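You operate a simulated robot arm through the tools that you are given. There is no shell and no other tool. Be economical: measure what you need, move in short steps, check, and stop when the job is done.

Carry out the task below with a simulated robot arm. There is one attempt and no reset: what you move stays moved.

TASK
Put the yellow scoop and the chocolate biscuit on the tray with the red handle.
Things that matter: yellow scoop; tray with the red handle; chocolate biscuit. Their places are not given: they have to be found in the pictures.

It is judged by the outcome, as a careful person would: the job done as asked, and still so three seconds after it is handed in. It fails if anything else is knocked over, pushed out of place, dropped, spilled or broken.

THE ROBOT
A 7-joint arm with a two-finger parallel gripper, fixed in place. Base frame: the origin is at the foot of the arm, x ahead of it, y to its left, z up; the work surface is at about z = 75. Lengths are in cm, angles in rad, forces in N, time in s.
With the tool pointing down near the work surface it reaches from about 30 to 68 cm from the base axis. Its first joint turns from -1.152 to 1.152 rad. Payload 1.57 kg.
Tool frame: the origin (TCP) lies between the finger pads and is the grasp point; the fingertips stand 3 cm ahead of it; z points along the fingers, y is the line along which they close. The gripper opens to 11 cm. The fingers are 2.4 cm wide and 1.2 cm thick; the gripper's body (4.8 by 11.2 cm) begins 7.8 cm behind the TCP.
Orientation is that of the tool frame in the base frame, as a unit quaternion [x, y, z, w]. With the fingers straight down and closing along the base's y, the tool's x points along the base's -x, its y along +y and its z along -z.

THE INTERFACE
- The arm moves only by the tool arm_command. Its argument "increments" is a list of rows, each a list of 7 numbers: the shift along the tool's x, y, z in cm, then the turn, a rotation vector about the tool's x, y, z in rad, then the finger opening in cm, from 0 to 11. In form: [[dx, dy, dz, wx, wy, wz, gripper], ...]. A call has 1 to 10 rows; each row shifts and turns the commanded pose from where the row before left it, along the tool's axes as they then stand. A row lasts 0.2 s, in which the tool goes at most 5 cm and 0.15 rad; a call with a longer step from one row to the next is refused whole, and so is a gripper value outside its range. A pose out of reach is approached as far as the arm can. The call stops where the force on the tool passes 40 N (or 10 N more than at its start, if that is more) or the arm is blocked; 0.2 s more then pass. The fingers move at their own pace (about 10.8 cm/s each) and stop on an object; they squeeze with about 27 N. The grip force told is the motor's: it shows also when the fingers shut on nothing. Time passes only in rows, and 0.2 s behind the last, so rows that do not move let the fingers close. It gives the time, the measured TCP pose, the force on the tool (base axes), the opening and the grip force at its end, in the units of the frame above (readings bear some noise), and new pictures: "views" is both (left out), scene, wrist or none.
- Cameras (640 x 400 px; columns grow to the right, rows downward): "scene" is fixed at [17.08, -41.39, 138.24]; the picture's right is [0.58, -0.82, 0.00], its down [-0.62, -0.44, -0.65] and it looks along [0.53, 0.37, -0.76] (base axes); focal length 326 px, centre (320, 200). "wrist" rides on the gripper at [-3.6, 0, -8] in the tool frame; the picture's right is [0.00, -1.00, 0.00], its down [0.97, 0.00, -0.24] and it looks along [0.24, 0.00, 0.97] (tool axes); focal length 218 px, centre (320, 200).
- measure_at(camera, pixels): for up to 12 pixels [column, row] of the newest picture of that camera ("zoom" is the newest enlarged one), the place [x, y, z] in the base frame of the surface seen there, good to about 0.2 cm. No time passes.
- enlarge(camera, box): a new picture of the part [left, top, right, bottom] of that camera's present view, enlarged. No time passes.
- job_done(): hands the job in; it is judged then, once.

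Work in short steps. Measure before you move; look again where a grasp or a placing could have gone wrong, and mend it. You have 60 turns and 120 pictures in all, the two below and enlarged ones among them. Open the gripper and draw the arm clear of the work before you hand the job in, unless the task says otherwise; then end with one line.

The tools are called after ">>>" by a JSON object that holds its "method" and its "body". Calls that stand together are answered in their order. arm_command: Moves the arm, as the interface text tells. Its arguments: {"type":"object","properties":{"increments":{"type":"array"},"views":{"type":"string","enum":["both","scene","wrist","none"]}},"required":["increments"]} The other tools are called the same way: measure_at (camera, pixels) gives the place of the surface under pixels of a picture; enlarge (camera, box) takes an enlarged picture of a part of a camera's view; job_done () hands the job in.

At the start:

```text
time: 0.0
eef_pos: [44.34, 2.26, 96.06]
tool_rot: [-0.001, 1.0, 0.0, 0.0]
force: [0.1, -0.1, -0.3]
grip_width: 11.02
grasp_force: 0.0
```

scene: 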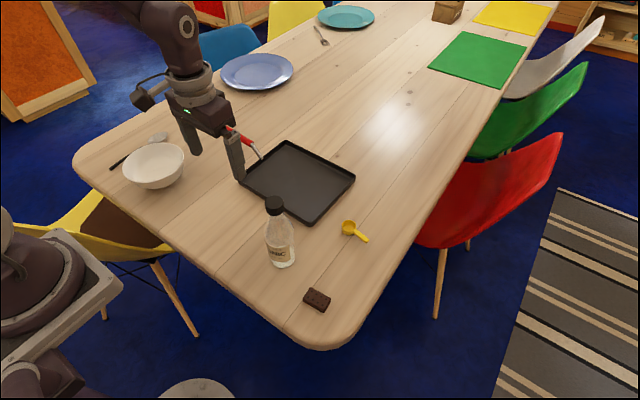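
wrist: 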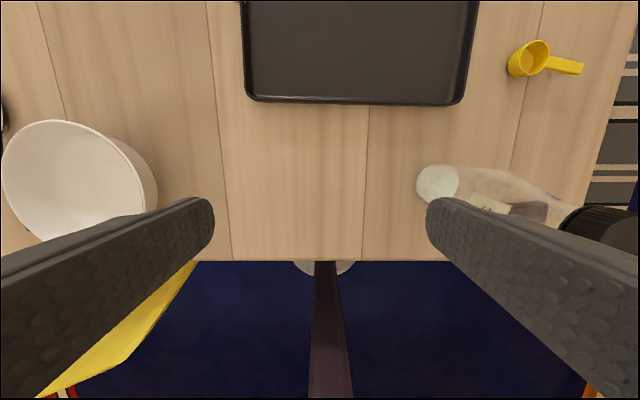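

I'll enlarge the area with the tray, scoop, biscuit and bottle, and measure key points.

>>> {"method": "enlarge", "body": {"camera": "scene", "box": [220, 120, 400, 330]}}

>>> {"method": "measure_at", "body": {"camera": "scene", "pixels": [[348, 228], [365, 239], [343, 223], [317, 297], [305, 294], [328, 302], [316, 309], [240, 183], [312, 222], [354, 178], [288, 142], [275, 205]]}}

>>> {"method": "measure_at", "body": {"camera": "wrist", "pixels": [[530, 60], [575, 68], [550, 62], [260, 95], [455, 97], [360, 50], [437, 183]]}}

```text
1.90 times, centred on (310, 225) of scene
```

zoom: 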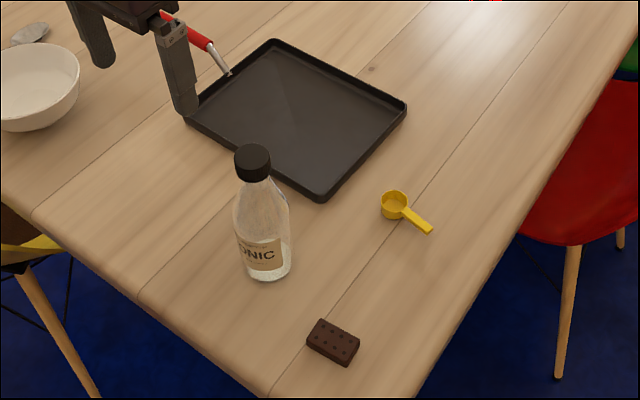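

```text
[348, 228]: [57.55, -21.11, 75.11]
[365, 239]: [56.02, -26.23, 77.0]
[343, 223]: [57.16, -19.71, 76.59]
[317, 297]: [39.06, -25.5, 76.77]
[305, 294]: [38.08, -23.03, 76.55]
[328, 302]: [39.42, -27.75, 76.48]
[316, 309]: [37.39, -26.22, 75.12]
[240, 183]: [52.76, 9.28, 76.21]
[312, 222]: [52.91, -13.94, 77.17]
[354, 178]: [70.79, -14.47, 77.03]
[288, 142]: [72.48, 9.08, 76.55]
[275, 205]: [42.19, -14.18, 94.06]
```

```text
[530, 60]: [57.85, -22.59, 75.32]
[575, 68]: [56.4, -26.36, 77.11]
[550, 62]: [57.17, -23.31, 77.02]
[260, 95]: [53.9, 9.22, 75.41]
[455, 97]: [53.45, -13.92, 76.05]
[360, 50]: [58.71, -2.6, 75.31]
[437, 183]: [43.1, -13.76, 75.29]
```

The tray spans about x 53–72, y -14 to 9; the scoop is near (57.3, -23) and the biscuit near (38.6, -25.5). The bottle, at about (42.5, -14), is roughly 19 cm tall. I'll move forward over the tray at height, then right to above the scoop, keeping clear of the bottle.

>>> {"method": "arm_command", "body": {"increments": [[-4, 0, -2, 0, 0, 0, 11], [-4, 0, -2, 0, 0, 0, 11], [-3, -3, 0, 0, 0, 0, 8], [0, -5, 0, 0, 0, 0, 8], [0, -5, 0, 0, 0, 0, 8], [0, -5, 0, 0, 0, 0, 8], [0, -5, 0, 0, 0, 0, 8], [0, 0, 2, 0, 0, 0, 8], [0, 0, 2, 0, 0, 0, 8]]}}

```text
time: 2.0
eef_pos: [55.17, -20.77, 96.12]
tool_rot: [0.0, 1.0, 0.001, 0.0]
force: [-0.2, -0.1, 0.2]
grip_width: 8.01
grasp_force: 0.0
```

scene: 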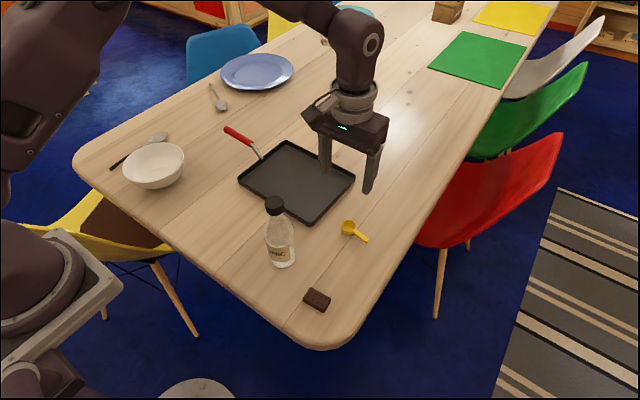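
wrist: 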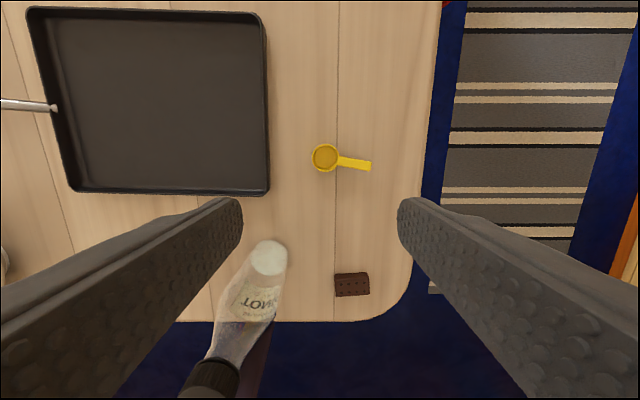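

The red handle belongs to the tray, joined on its left side. I'll enlarge the scoop and biscuit in the wrist view to measure them accurately.

>>> {"method": "enlarge", "body": {"camera": "wrist", "box": [290, 130, 390, 192]}}

>>> {"method": "measure_at", "body": {"camera": "wrist", "pixels": [[324, 157], [312, 158], [324, 145], [324, 170], [337, 158], [342, 160], [369, 165], [335, 274], [366, 273], [369, 294], [337, 297], [310, 120]]}}

```text
6.40 times, centred on (340, 161) of wrist
```

zoom: 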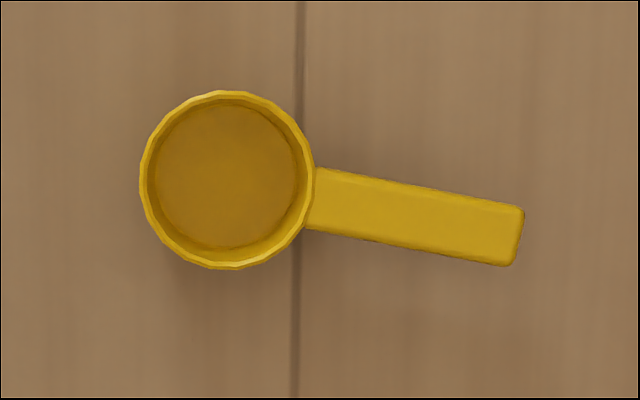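

```text
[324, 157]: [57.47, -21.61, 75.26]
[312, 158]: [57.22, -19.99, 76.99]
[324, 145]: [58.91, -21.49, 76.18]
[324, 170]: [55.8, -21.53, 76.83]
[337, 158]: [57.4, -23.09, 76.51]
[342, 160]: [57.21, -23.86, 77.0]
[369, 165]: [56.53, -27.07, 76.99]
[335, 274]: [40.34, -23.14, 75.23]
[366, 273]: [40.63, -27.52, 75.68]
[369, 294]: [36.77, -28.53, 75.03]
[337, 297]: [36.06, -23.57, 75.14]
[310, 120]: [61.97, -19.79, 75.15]
```

The scoop bowl is centred at about (57.35, -21.5), is 3.3 cm across and 2 cm high, with the handle running towards -y. I'll turn the tool about -1.37 rad so the fingers close across the handle's direction.

>>> {"method": "arm_command", "body": {"increments": [[0, 0, 0, 0, 0, -0.137, 8], [0, 0, 0, 0, 0, -0.137, 8], [0, 0, 0, 0, 0, -0.137, 8], [0, 0, 0, 0, 0, -0.137, 8], [0, 0, 0, 0, 0, -0.137, 8], [0, 0, 0, 0, 0, -0.137, 8], [0, 0, 0, 0, 0, -0.137, 8], [0, 0, 0, 0, 0, -0.137, 8], [0, 0, 0, 0, 0, -0.137, 8], [0, 0, 0, 0, 0, -0.137, 8]]}}

```text
time: 4.2
eef_pos: [55.32, -20.86, 95.97]
tool_rot: [-0.634, 0.773, 0.0, 0.0]
force: [0.4, -0.1, -0.3]
grip_width: 7.97
grasp_force: 0.1
```

scene: 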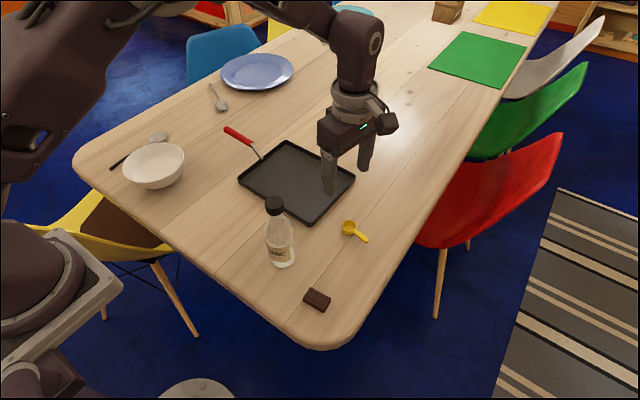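
wrist: 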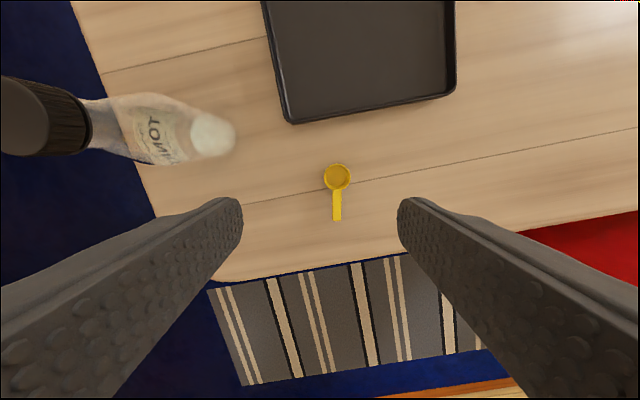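

The handle now lines up between the fingers. I'll shift over the bowl and descend partway.

>>> {"method": "arm_command", "body": {"increments": [[0.23, -2.11, 0, 0, 0, 0, 7], [0, 0, 4, 0, 0, 0, 7], [0, 0, 4, 0, 0, 0, 7], [0, 0, 4, 0, 0, 0, 7], [0, 0, 2, 0, 0, 0, 7], [0, 0, 0, 0, 0, 0, 7]]}}

```text
time: 5.6
eef_pos: [57.28, -21.41, 81.98]
tool_rot: [-0.633, 0.774, 0.0, 0.0]
force: [-0.1, 0.7, 0.0]
grip_width: 7.01
grasp_force: 0.1
```

scene: 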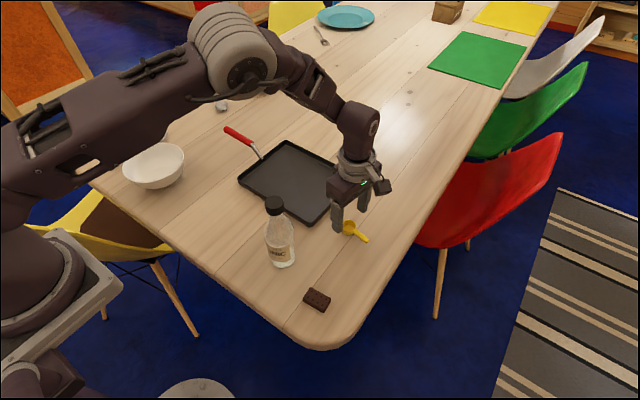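
wrist: 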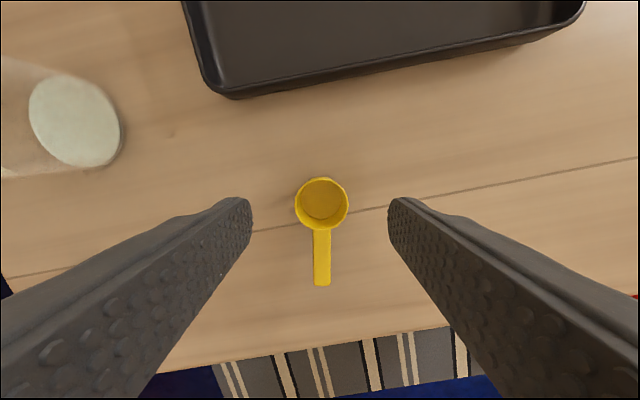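

The bowl is centred between the fingers. I'll descend to z 78.4 and close.

>>> {"method": "arm_command", "body": {"increments": [[0, 0, 2, 0, 0, 0, 7], [0, 0, 1.6, 0, 0, 0, 7], [0, 0, 0, 0, 0, 0, 7], [0, 0, 0, 0, 0, 0, 4], [0, 0, 0, 0, 0, 0, 2.5], [0, 0, 0, 0, 0, 0, 2.5]]}}

```text
time: 7.0
eef_pos: [57.34, -21.49, 78.41]
tool_rot: [-0.633, 0.774, 0.0, 0.0]
force: [0.0, -0.1, 0.3]
grip_width: 3.06
grasp_force: 27.0
```

scene: 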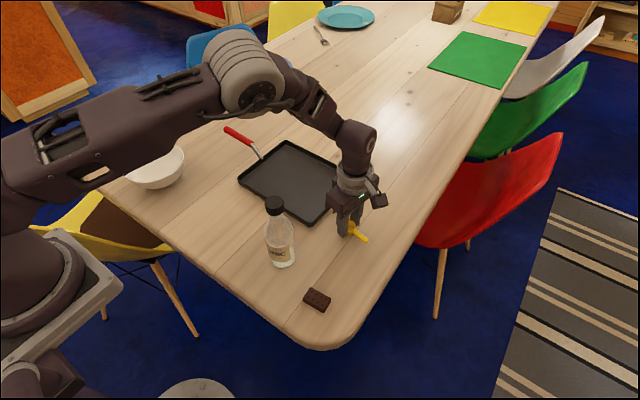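
wrist: 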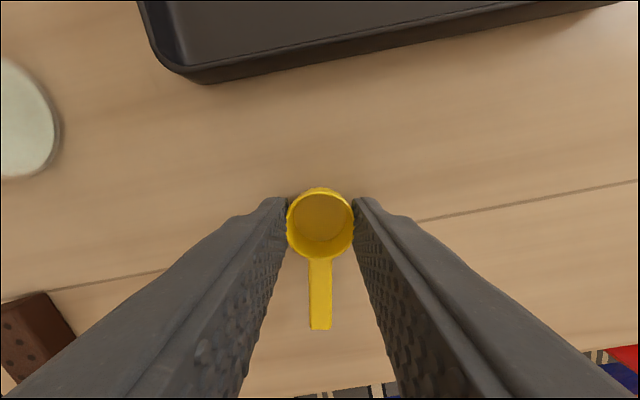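

Gripped (3.06 cm, 27 N). I'll lift and carry it over the tray.

>>> {"method": "arm_command", "body": {"increments": [[0, 0, -3, 0, 0, 0, 2.5], [0, 0, -4, 0, 0, 0, 2.5], [-4, 0.1, -1, 0, 0, 0, 2.5], [-4, 0.1, 0, 0, 0, 0, 2.5], [-4, 0.1, 0, 0, 0, 0, 2.5], [-4, 0.1, 0, 0, 0, 0, 2.5], [-4, 0.1, 0, 0, 0, 0, 2.5], [-3.4, 0, 0, 0, 0, 0, 2.5], [0, 0, 0, 0, 0, 0, 2.5]]}}

```text
time: 9.0
eef_pos: [61.56, 1.3, 86.33]
tool_rot: [-0.632, 0.775, 0.0, 0.0]
force: [0.5, 0.3, 0.2]
grip_width: 3.04
grasp_force: 27.2
```

scene: 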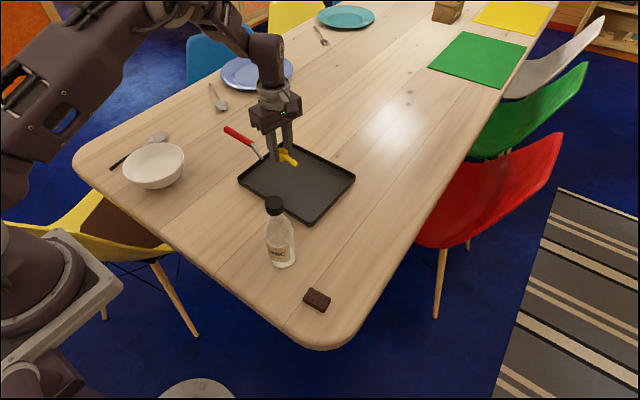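
wrist: 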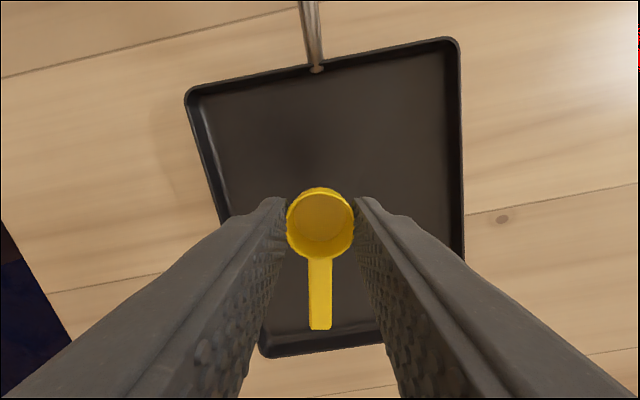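

The scoop is over the tray. Before lowering, I'll check the red handle's height and the tray floor.

>>> {"method": "measure_at", "body": {"camera": "scene", "pixels": [[227, 129], [248, 141], [259, 154], [300, 185], [320, 190]]}}

>>> {"method": "measure_at", "body": {"camera": "wrist", "pixels": [[250, 150], [400, 150], [313, 20], [320, 120]]}}

```text
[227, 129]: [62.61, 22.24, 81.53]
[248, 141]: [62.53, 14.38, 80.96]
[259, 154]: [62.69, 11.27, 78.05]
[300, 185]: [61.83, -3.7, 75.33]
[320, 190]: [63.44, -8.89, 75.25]
```

```text
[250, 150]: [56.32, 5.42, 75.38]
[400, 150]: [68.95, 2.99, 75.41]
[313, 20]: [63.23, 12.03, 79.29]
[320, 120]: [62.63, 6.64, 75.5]
```

The handle stays below 82 and clear of the hand. The tray floor is at about 75.35, so I'll lower to about 78.7 and open moderately.

>>> {"method": "arm_command", "body": {"increments": [[0, 0, 3, 0, 0, 0, 2.5], [0, 0, 3, 0, 0, 0, 2.5], [0, 0, 1.0, 0, 0, 0, 2.5], [0, 0, 0.6, 0, 0, 0, 2.5], [0, 0, 0, 0, 0, 0, 2.5], [0, 0, 0, 0, 0, 0, 6], [0, 0, 0, 0, 0, 0, 6]]}}

```text
time: 10.6
eef_pos: [61.5, 1.53, 78.91]
tool_rot: [-0.633, 0.774, 0.0, 0.0]
force: [-0.6, -0.6, 0.8]
grip_width: 5.99
grasp_force: 0.1
```

scene: 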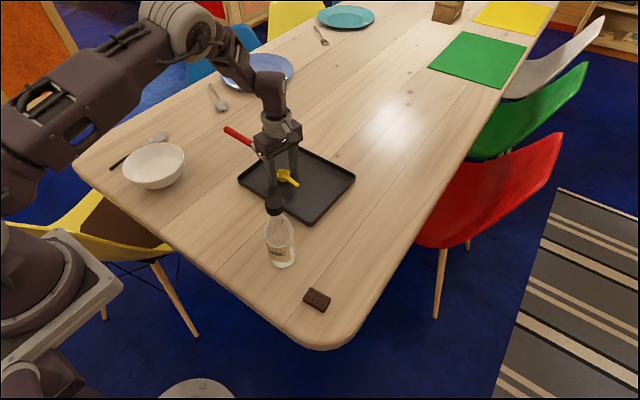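
wrist: 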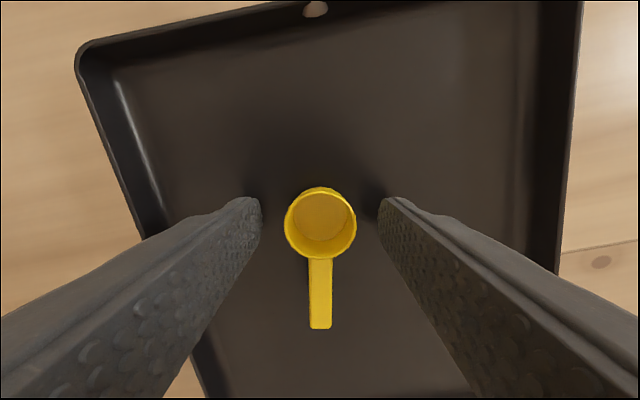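

The scoop is released and sits upright on the tray. I'll rise straight up and go to the right side, keeping high.

>>> {"method": "arm_command", "body": {"increments": [[0, 0, -4, 0, 0, 0, 6], [0, 0, -4, 0, 0, 0, 6], [0, 0, -4.5, 0, 0, 0, 6], [0, 0, -4.5, 0, 0, 0, 6], [4.6, -0.25, 0, 0, 0, 0, 6], [4.6, -0.25, 0, 0, 0, 0, 6], [4.5, -0.25, 0, 0, 0, 0, 6], [4.5, -0.25, 0, 0, 0, 0, 6], [4.5, -0.25, 0, 0, 0, 0, 6], [4.5, -0.25, 0, 0, 0, 0, 6]], "views": "none"}}

>>> {"method": "arm_command", "body": {"increments": [[0.9, 4.6, 0, 0, 0, 0, 6], [0.9, 4.6, 0, 0, 0, 0, 6], [0.9, 4.6, 0, 0, 0, 0, 6], [0.9, 4.6, 0, 0, 0, 0, 6], [0, 0, 0, 0, 0, 0, 6]]}}

```text
time: 12.8
eef_pos: [57.59, -25.39, 96.0]
tool_rot: [-0.633, 0.775, 0.0, 0.0]
force: [0.1, -0.4, -0.3]
grip_width: 5.97
grasp_force: 0.1
```

```text
time: 14.0
eef_pos: [38.78, -25.23, 95.98]
tool_rot: [-0.633, 0.774, 0.0, 0.0]
force: [-0.1, 0.7, -0.4]
grip_width: 5.99
grasp_force: 0.1
```

scene: 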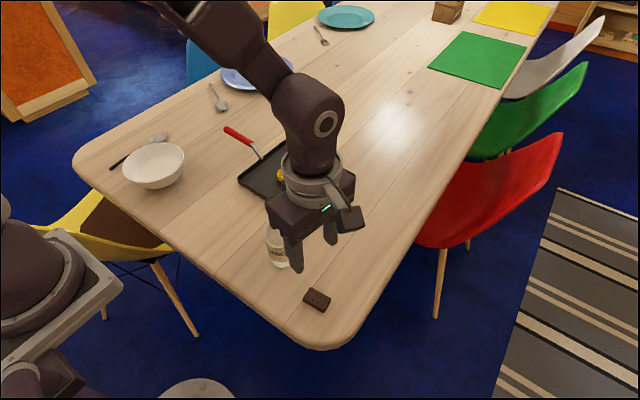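
wrist: 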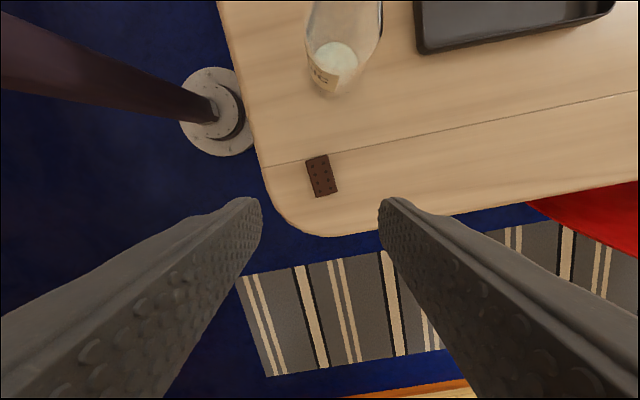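

The biscuit shows at wrist (321, 176), slightly rotated. I'll enlarge it and measure.

>>> {"method": "enlarge", "body": {"camera": "wrist", "box": [280, 145, 360, 205]}}

>>> {"method": "measure_at", "body": {"camera": "wrist", "pixels": [[307, 160], [328, 155], [336, 192], [316, 197], [321, 176], [297, 180], [350, 180]]}}

```text
6.67 times, centred on (320, 175) of wrist
```

zoom: 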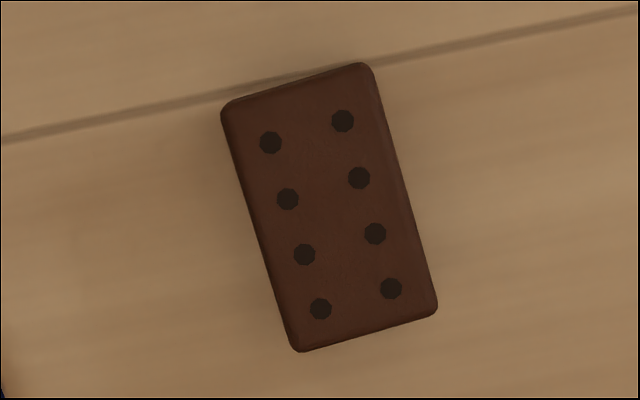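

```text
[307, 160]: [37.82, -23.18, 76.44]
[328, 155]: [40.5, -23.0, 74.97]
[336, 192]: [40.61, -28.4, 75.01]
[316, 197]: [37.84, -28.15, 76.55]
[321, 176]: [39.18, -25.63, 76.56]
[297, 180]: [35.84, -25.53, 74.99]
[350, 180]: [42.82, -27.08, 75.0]
```

The biscuit is centred at about (39.15, -25.65), is 3 cm wide across x, and is turned about 0.24 rad from the tool. I'll align and descend to z 82.

>>> {"method": "arm_command", "body": {"increments": [[0.33, -0.47, 0, 0, 0, -0.12, 6], [0, 0, 2, 0, 0, -0.12, 6], [0, 0, 4, 0, 0, 0, 6], [0, 0, 4, 0, 0, 0, 6], [0, 0, 4, 0, 0, 0, 6], [0, 0, 0, 0, 0, 0, 6]]}}

```text
time: 15.4
eef_pos: [39.55, -25.84, 81.84]
tool_rot: [0.722, -0.692, 0.0, 0.001]
force: [-0.4, 0.4, -1.0]
grip_width: 6.0
grasp_force: 0.1
```

scene: 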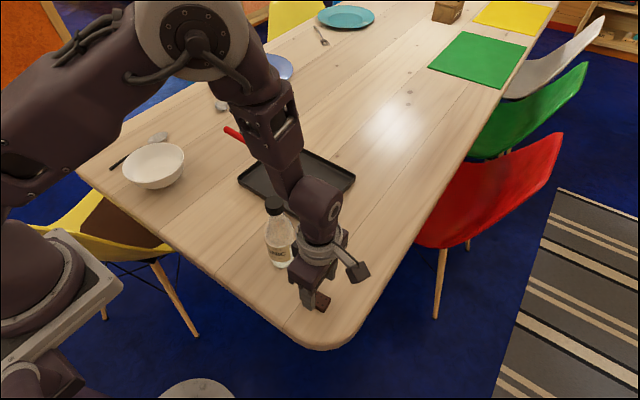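
wrist: 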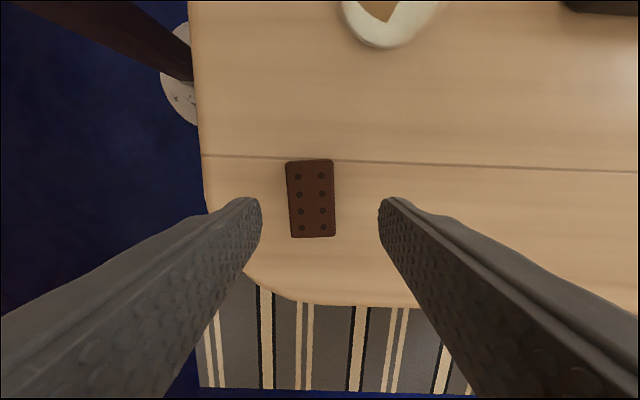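

It's aligned, with the biscuit centre at column 311, so I'll shift 0.5 cm along tool y. Then I'll descend and close.

>>> {"method": "arm_command", "body": {"increments": [[0, 0.5, 0, 0, 0, 0, 6], [0, 0, 2, 0, 0, 0, 6], [0, 0, 1.5, 0, 0, 0, 6], [0, 0, 0, 0, 0, 0, 6], [0, 0, 0, 0, 0, 0, 4], [0, 0, 0, 0, 0, 0, 2.3], [0, 0, 0, 0, 0, 0, 2.3]]}}

```text
time: 17.0
eef_pos: [38.72, -25.63, 78.32]
tool_rot: [0.721, -0.693, 0.0, 0.0]
force: [-0.3, -0.4, -0.6]
grip_width: 2.84
grasp_force: 27.3
```

scene: 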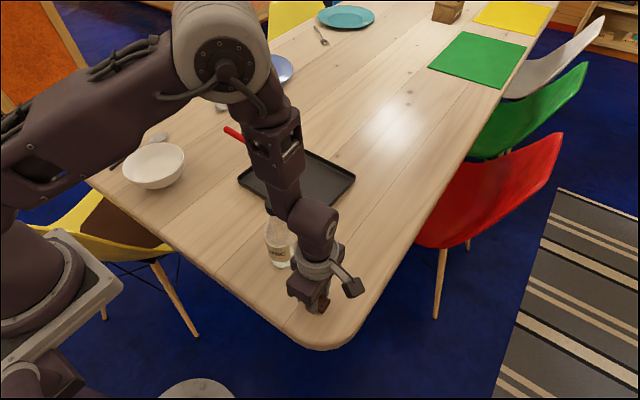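
wrist: 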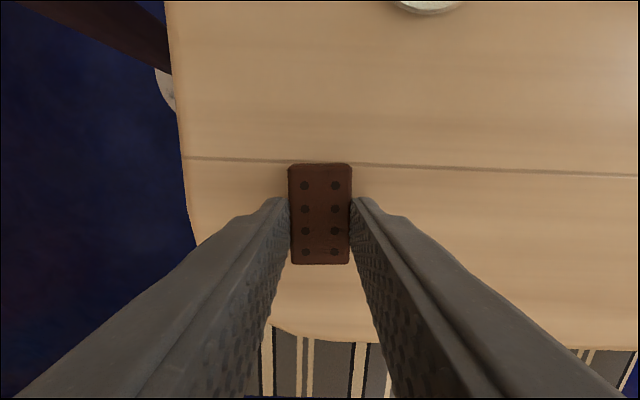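

The biscuit is gripped (2.84 cm). I'll lift straight up, then go ahead in x clear of the bottle.

>>> {"method": "arm_command", "body": {"increments": [[0, 0, -3, 0, 0, 0, 2.3], [0, 0, -4, 0, 0, 0, 2.3], [0, 0, -4, 0, 0, 0, 2.3], [0, 0, -4, 0, 0, 0, 2.3], [0, 0, -3, 0, 0, 0, 2.3], [0, -4.3, 0, 0, 0, 0, 2.3], [0, -4.3, 0, 0, 0, 0, 2.3], [0, -4.3, 0, 0, 0, 0, 2.3], [0, -4.3, 0, 0, 0, 0, 2.3], [0, -4.3, 0, 0, 0, 0, 2.3]], "views": "scene"}}

```text
time: 19.2
eef_pos: [60.02, -24.96, 96.11]
tool_rot: [0.721, -0.693, 0.0, 0.001]
force: [-0.1, -0.1, -0.5]
grip_width: 2.82
grasp_force: 27.4
```

scene: 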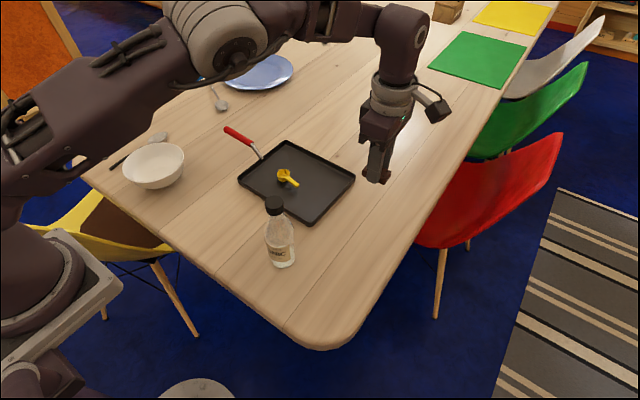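

The scoop is sitting in the tray with its handle ending near y -4. I'll move left to (60.9, -9) and lower partway.

>>> {"method": "arm_command", "body": {"increments": [[-4, -0.4, 0, 0, 0, 0, 2.3], [-4, -0.4, 0, 0, 0, 0, 2.3], [-4, -0.4, 0, 0, 0, 0, 2.3], [-4, -0.3, 0, 0, 0, 0, 2.3], [0, 0, 4, 0, 0, 0, 2.3], [0, 0, 4, 0, 0, 0, 2.3], [0, 0, 4, 0, 0, 0, 2.3], [0, 0, 0, 0, 0, 0, 2.3]]}}

```text
time: 21.0
eef_pos: [61.08, -8.77, 84.3]
tool_rot: [0.721, -0.693, 0.0, 0.0]
force: [0.3, -0.4, 0.3]
grip_width: 2.84
grasp_force: 27.3
```

scene: 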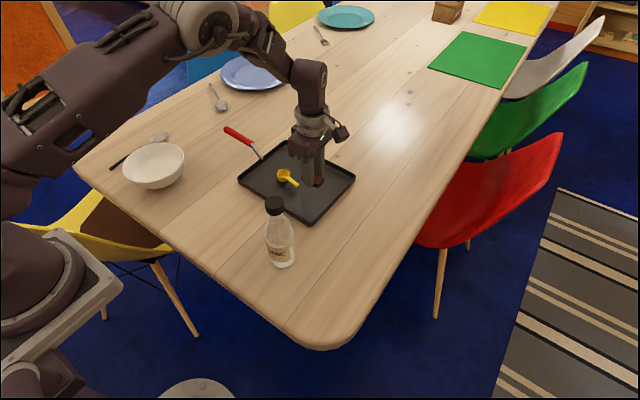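
wrist: 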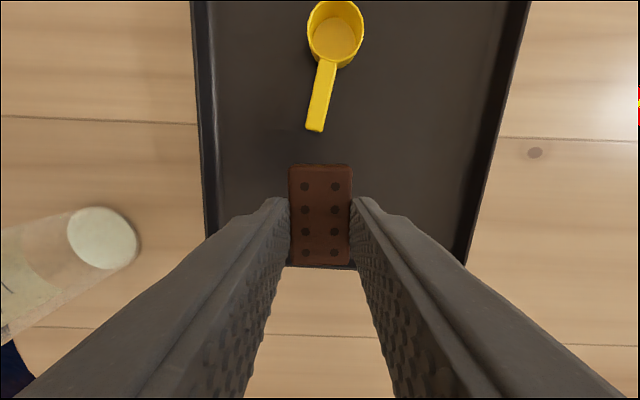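

There's clear room between the handle and the tray rim. I'll lower to z 78.65, release, and open only to 5.

>>> {"method": "arm_command", "body": {"increments": [[0, 0, 3, 0, 0, 0, 2.3], [0, 0, 2, 0, 0, 0, 2.3], [0, 0, 0.65, 0, 0, 0, 2.3], [0, 0, 0, 0, 0, 0, 2.3], [0, 0, 0, 0, 0, 0, 5], [0, 0, 0, 0, 0, 0, 5]]}}

```text
time: 22.4
eef_pos: [61.12, -8.87, 78.74]
tool_rot: [0.721, -0.693, 0.0, -0.001]
force: [-0.1, -0.2, -0.1]
grip_width: 5.0
grasp_force: 0.1
```

scene: 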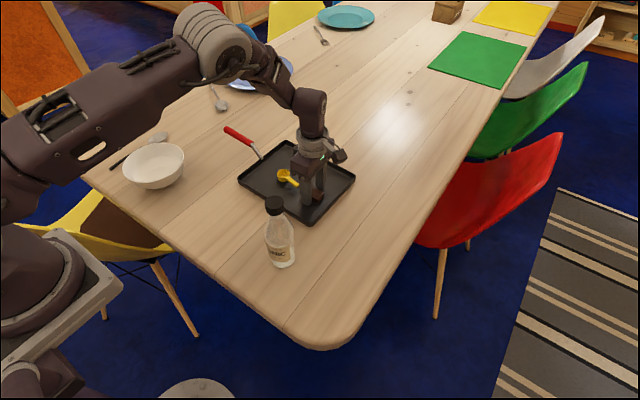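
wrist: 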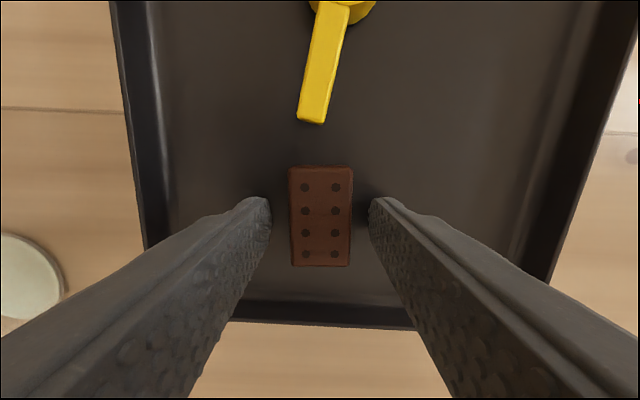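

The biscuit is released flat on the tray. I'll rise straight up and draw away to the right.

>>> {"method": "arm_command", "body": {"increments": [[0, 0, -3, 0, 0, 0, 5], [0, 0, -4, 0, 0, 0, 5], [0, 0, -4.5, 0, 0, 0, 6], [0, 0, -4.5, 0, 0, 0, 8], [0, 0, -4, 0, 0, 0, 8], [4, 0, 0, 0, 0, 0, 8], [4, 0, 0, 0, 0, 0, 8], [4, 0, 0, 0, 0, 0, 8], [3, 0, 0, 0, 0, 0, 8], [0, 0, 0, 0, 0, 0, 8]], "views": "scene"}}

>>> {"method": "enlarge", "body": {"camera": "scene", "box": [210, 110, 400, 280]}}

```text
time: 24.6
eef_pos: [61.78, -23.76, 98.99]
tool_rot: [0.722, -0.692, 0.0, 0.001]
force: [-1.4, -0.3, -0.4]
grip_width: 8.03
grasp_force: 0.0
```

scene: 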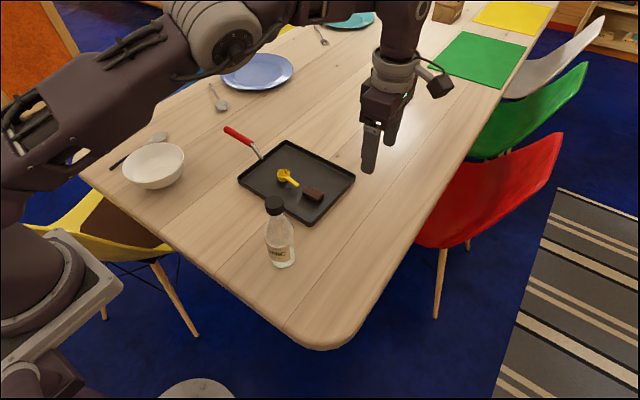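

```text
2.35 times, centred on (305, 195) of scene
```

zoom: 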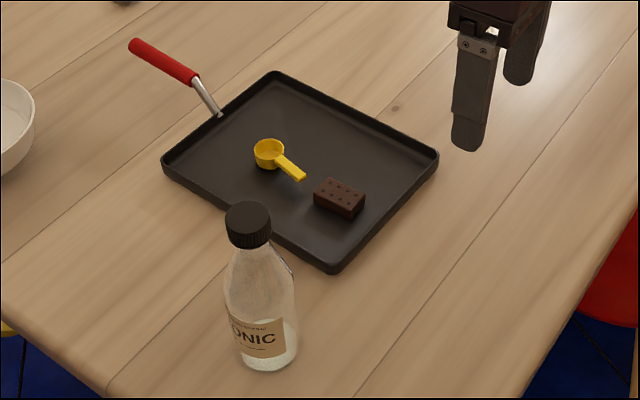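

Both items rest in the tray, nothing else has moved, and the arm is clear, so I'll hand in.

>>> {"method": "job_done", "body": {}}

```text
The job is handed in.
```

The yellow scoop and the chocolate biscuit are both resting on the tray with the red handle, and nothing else in the scene was moved.
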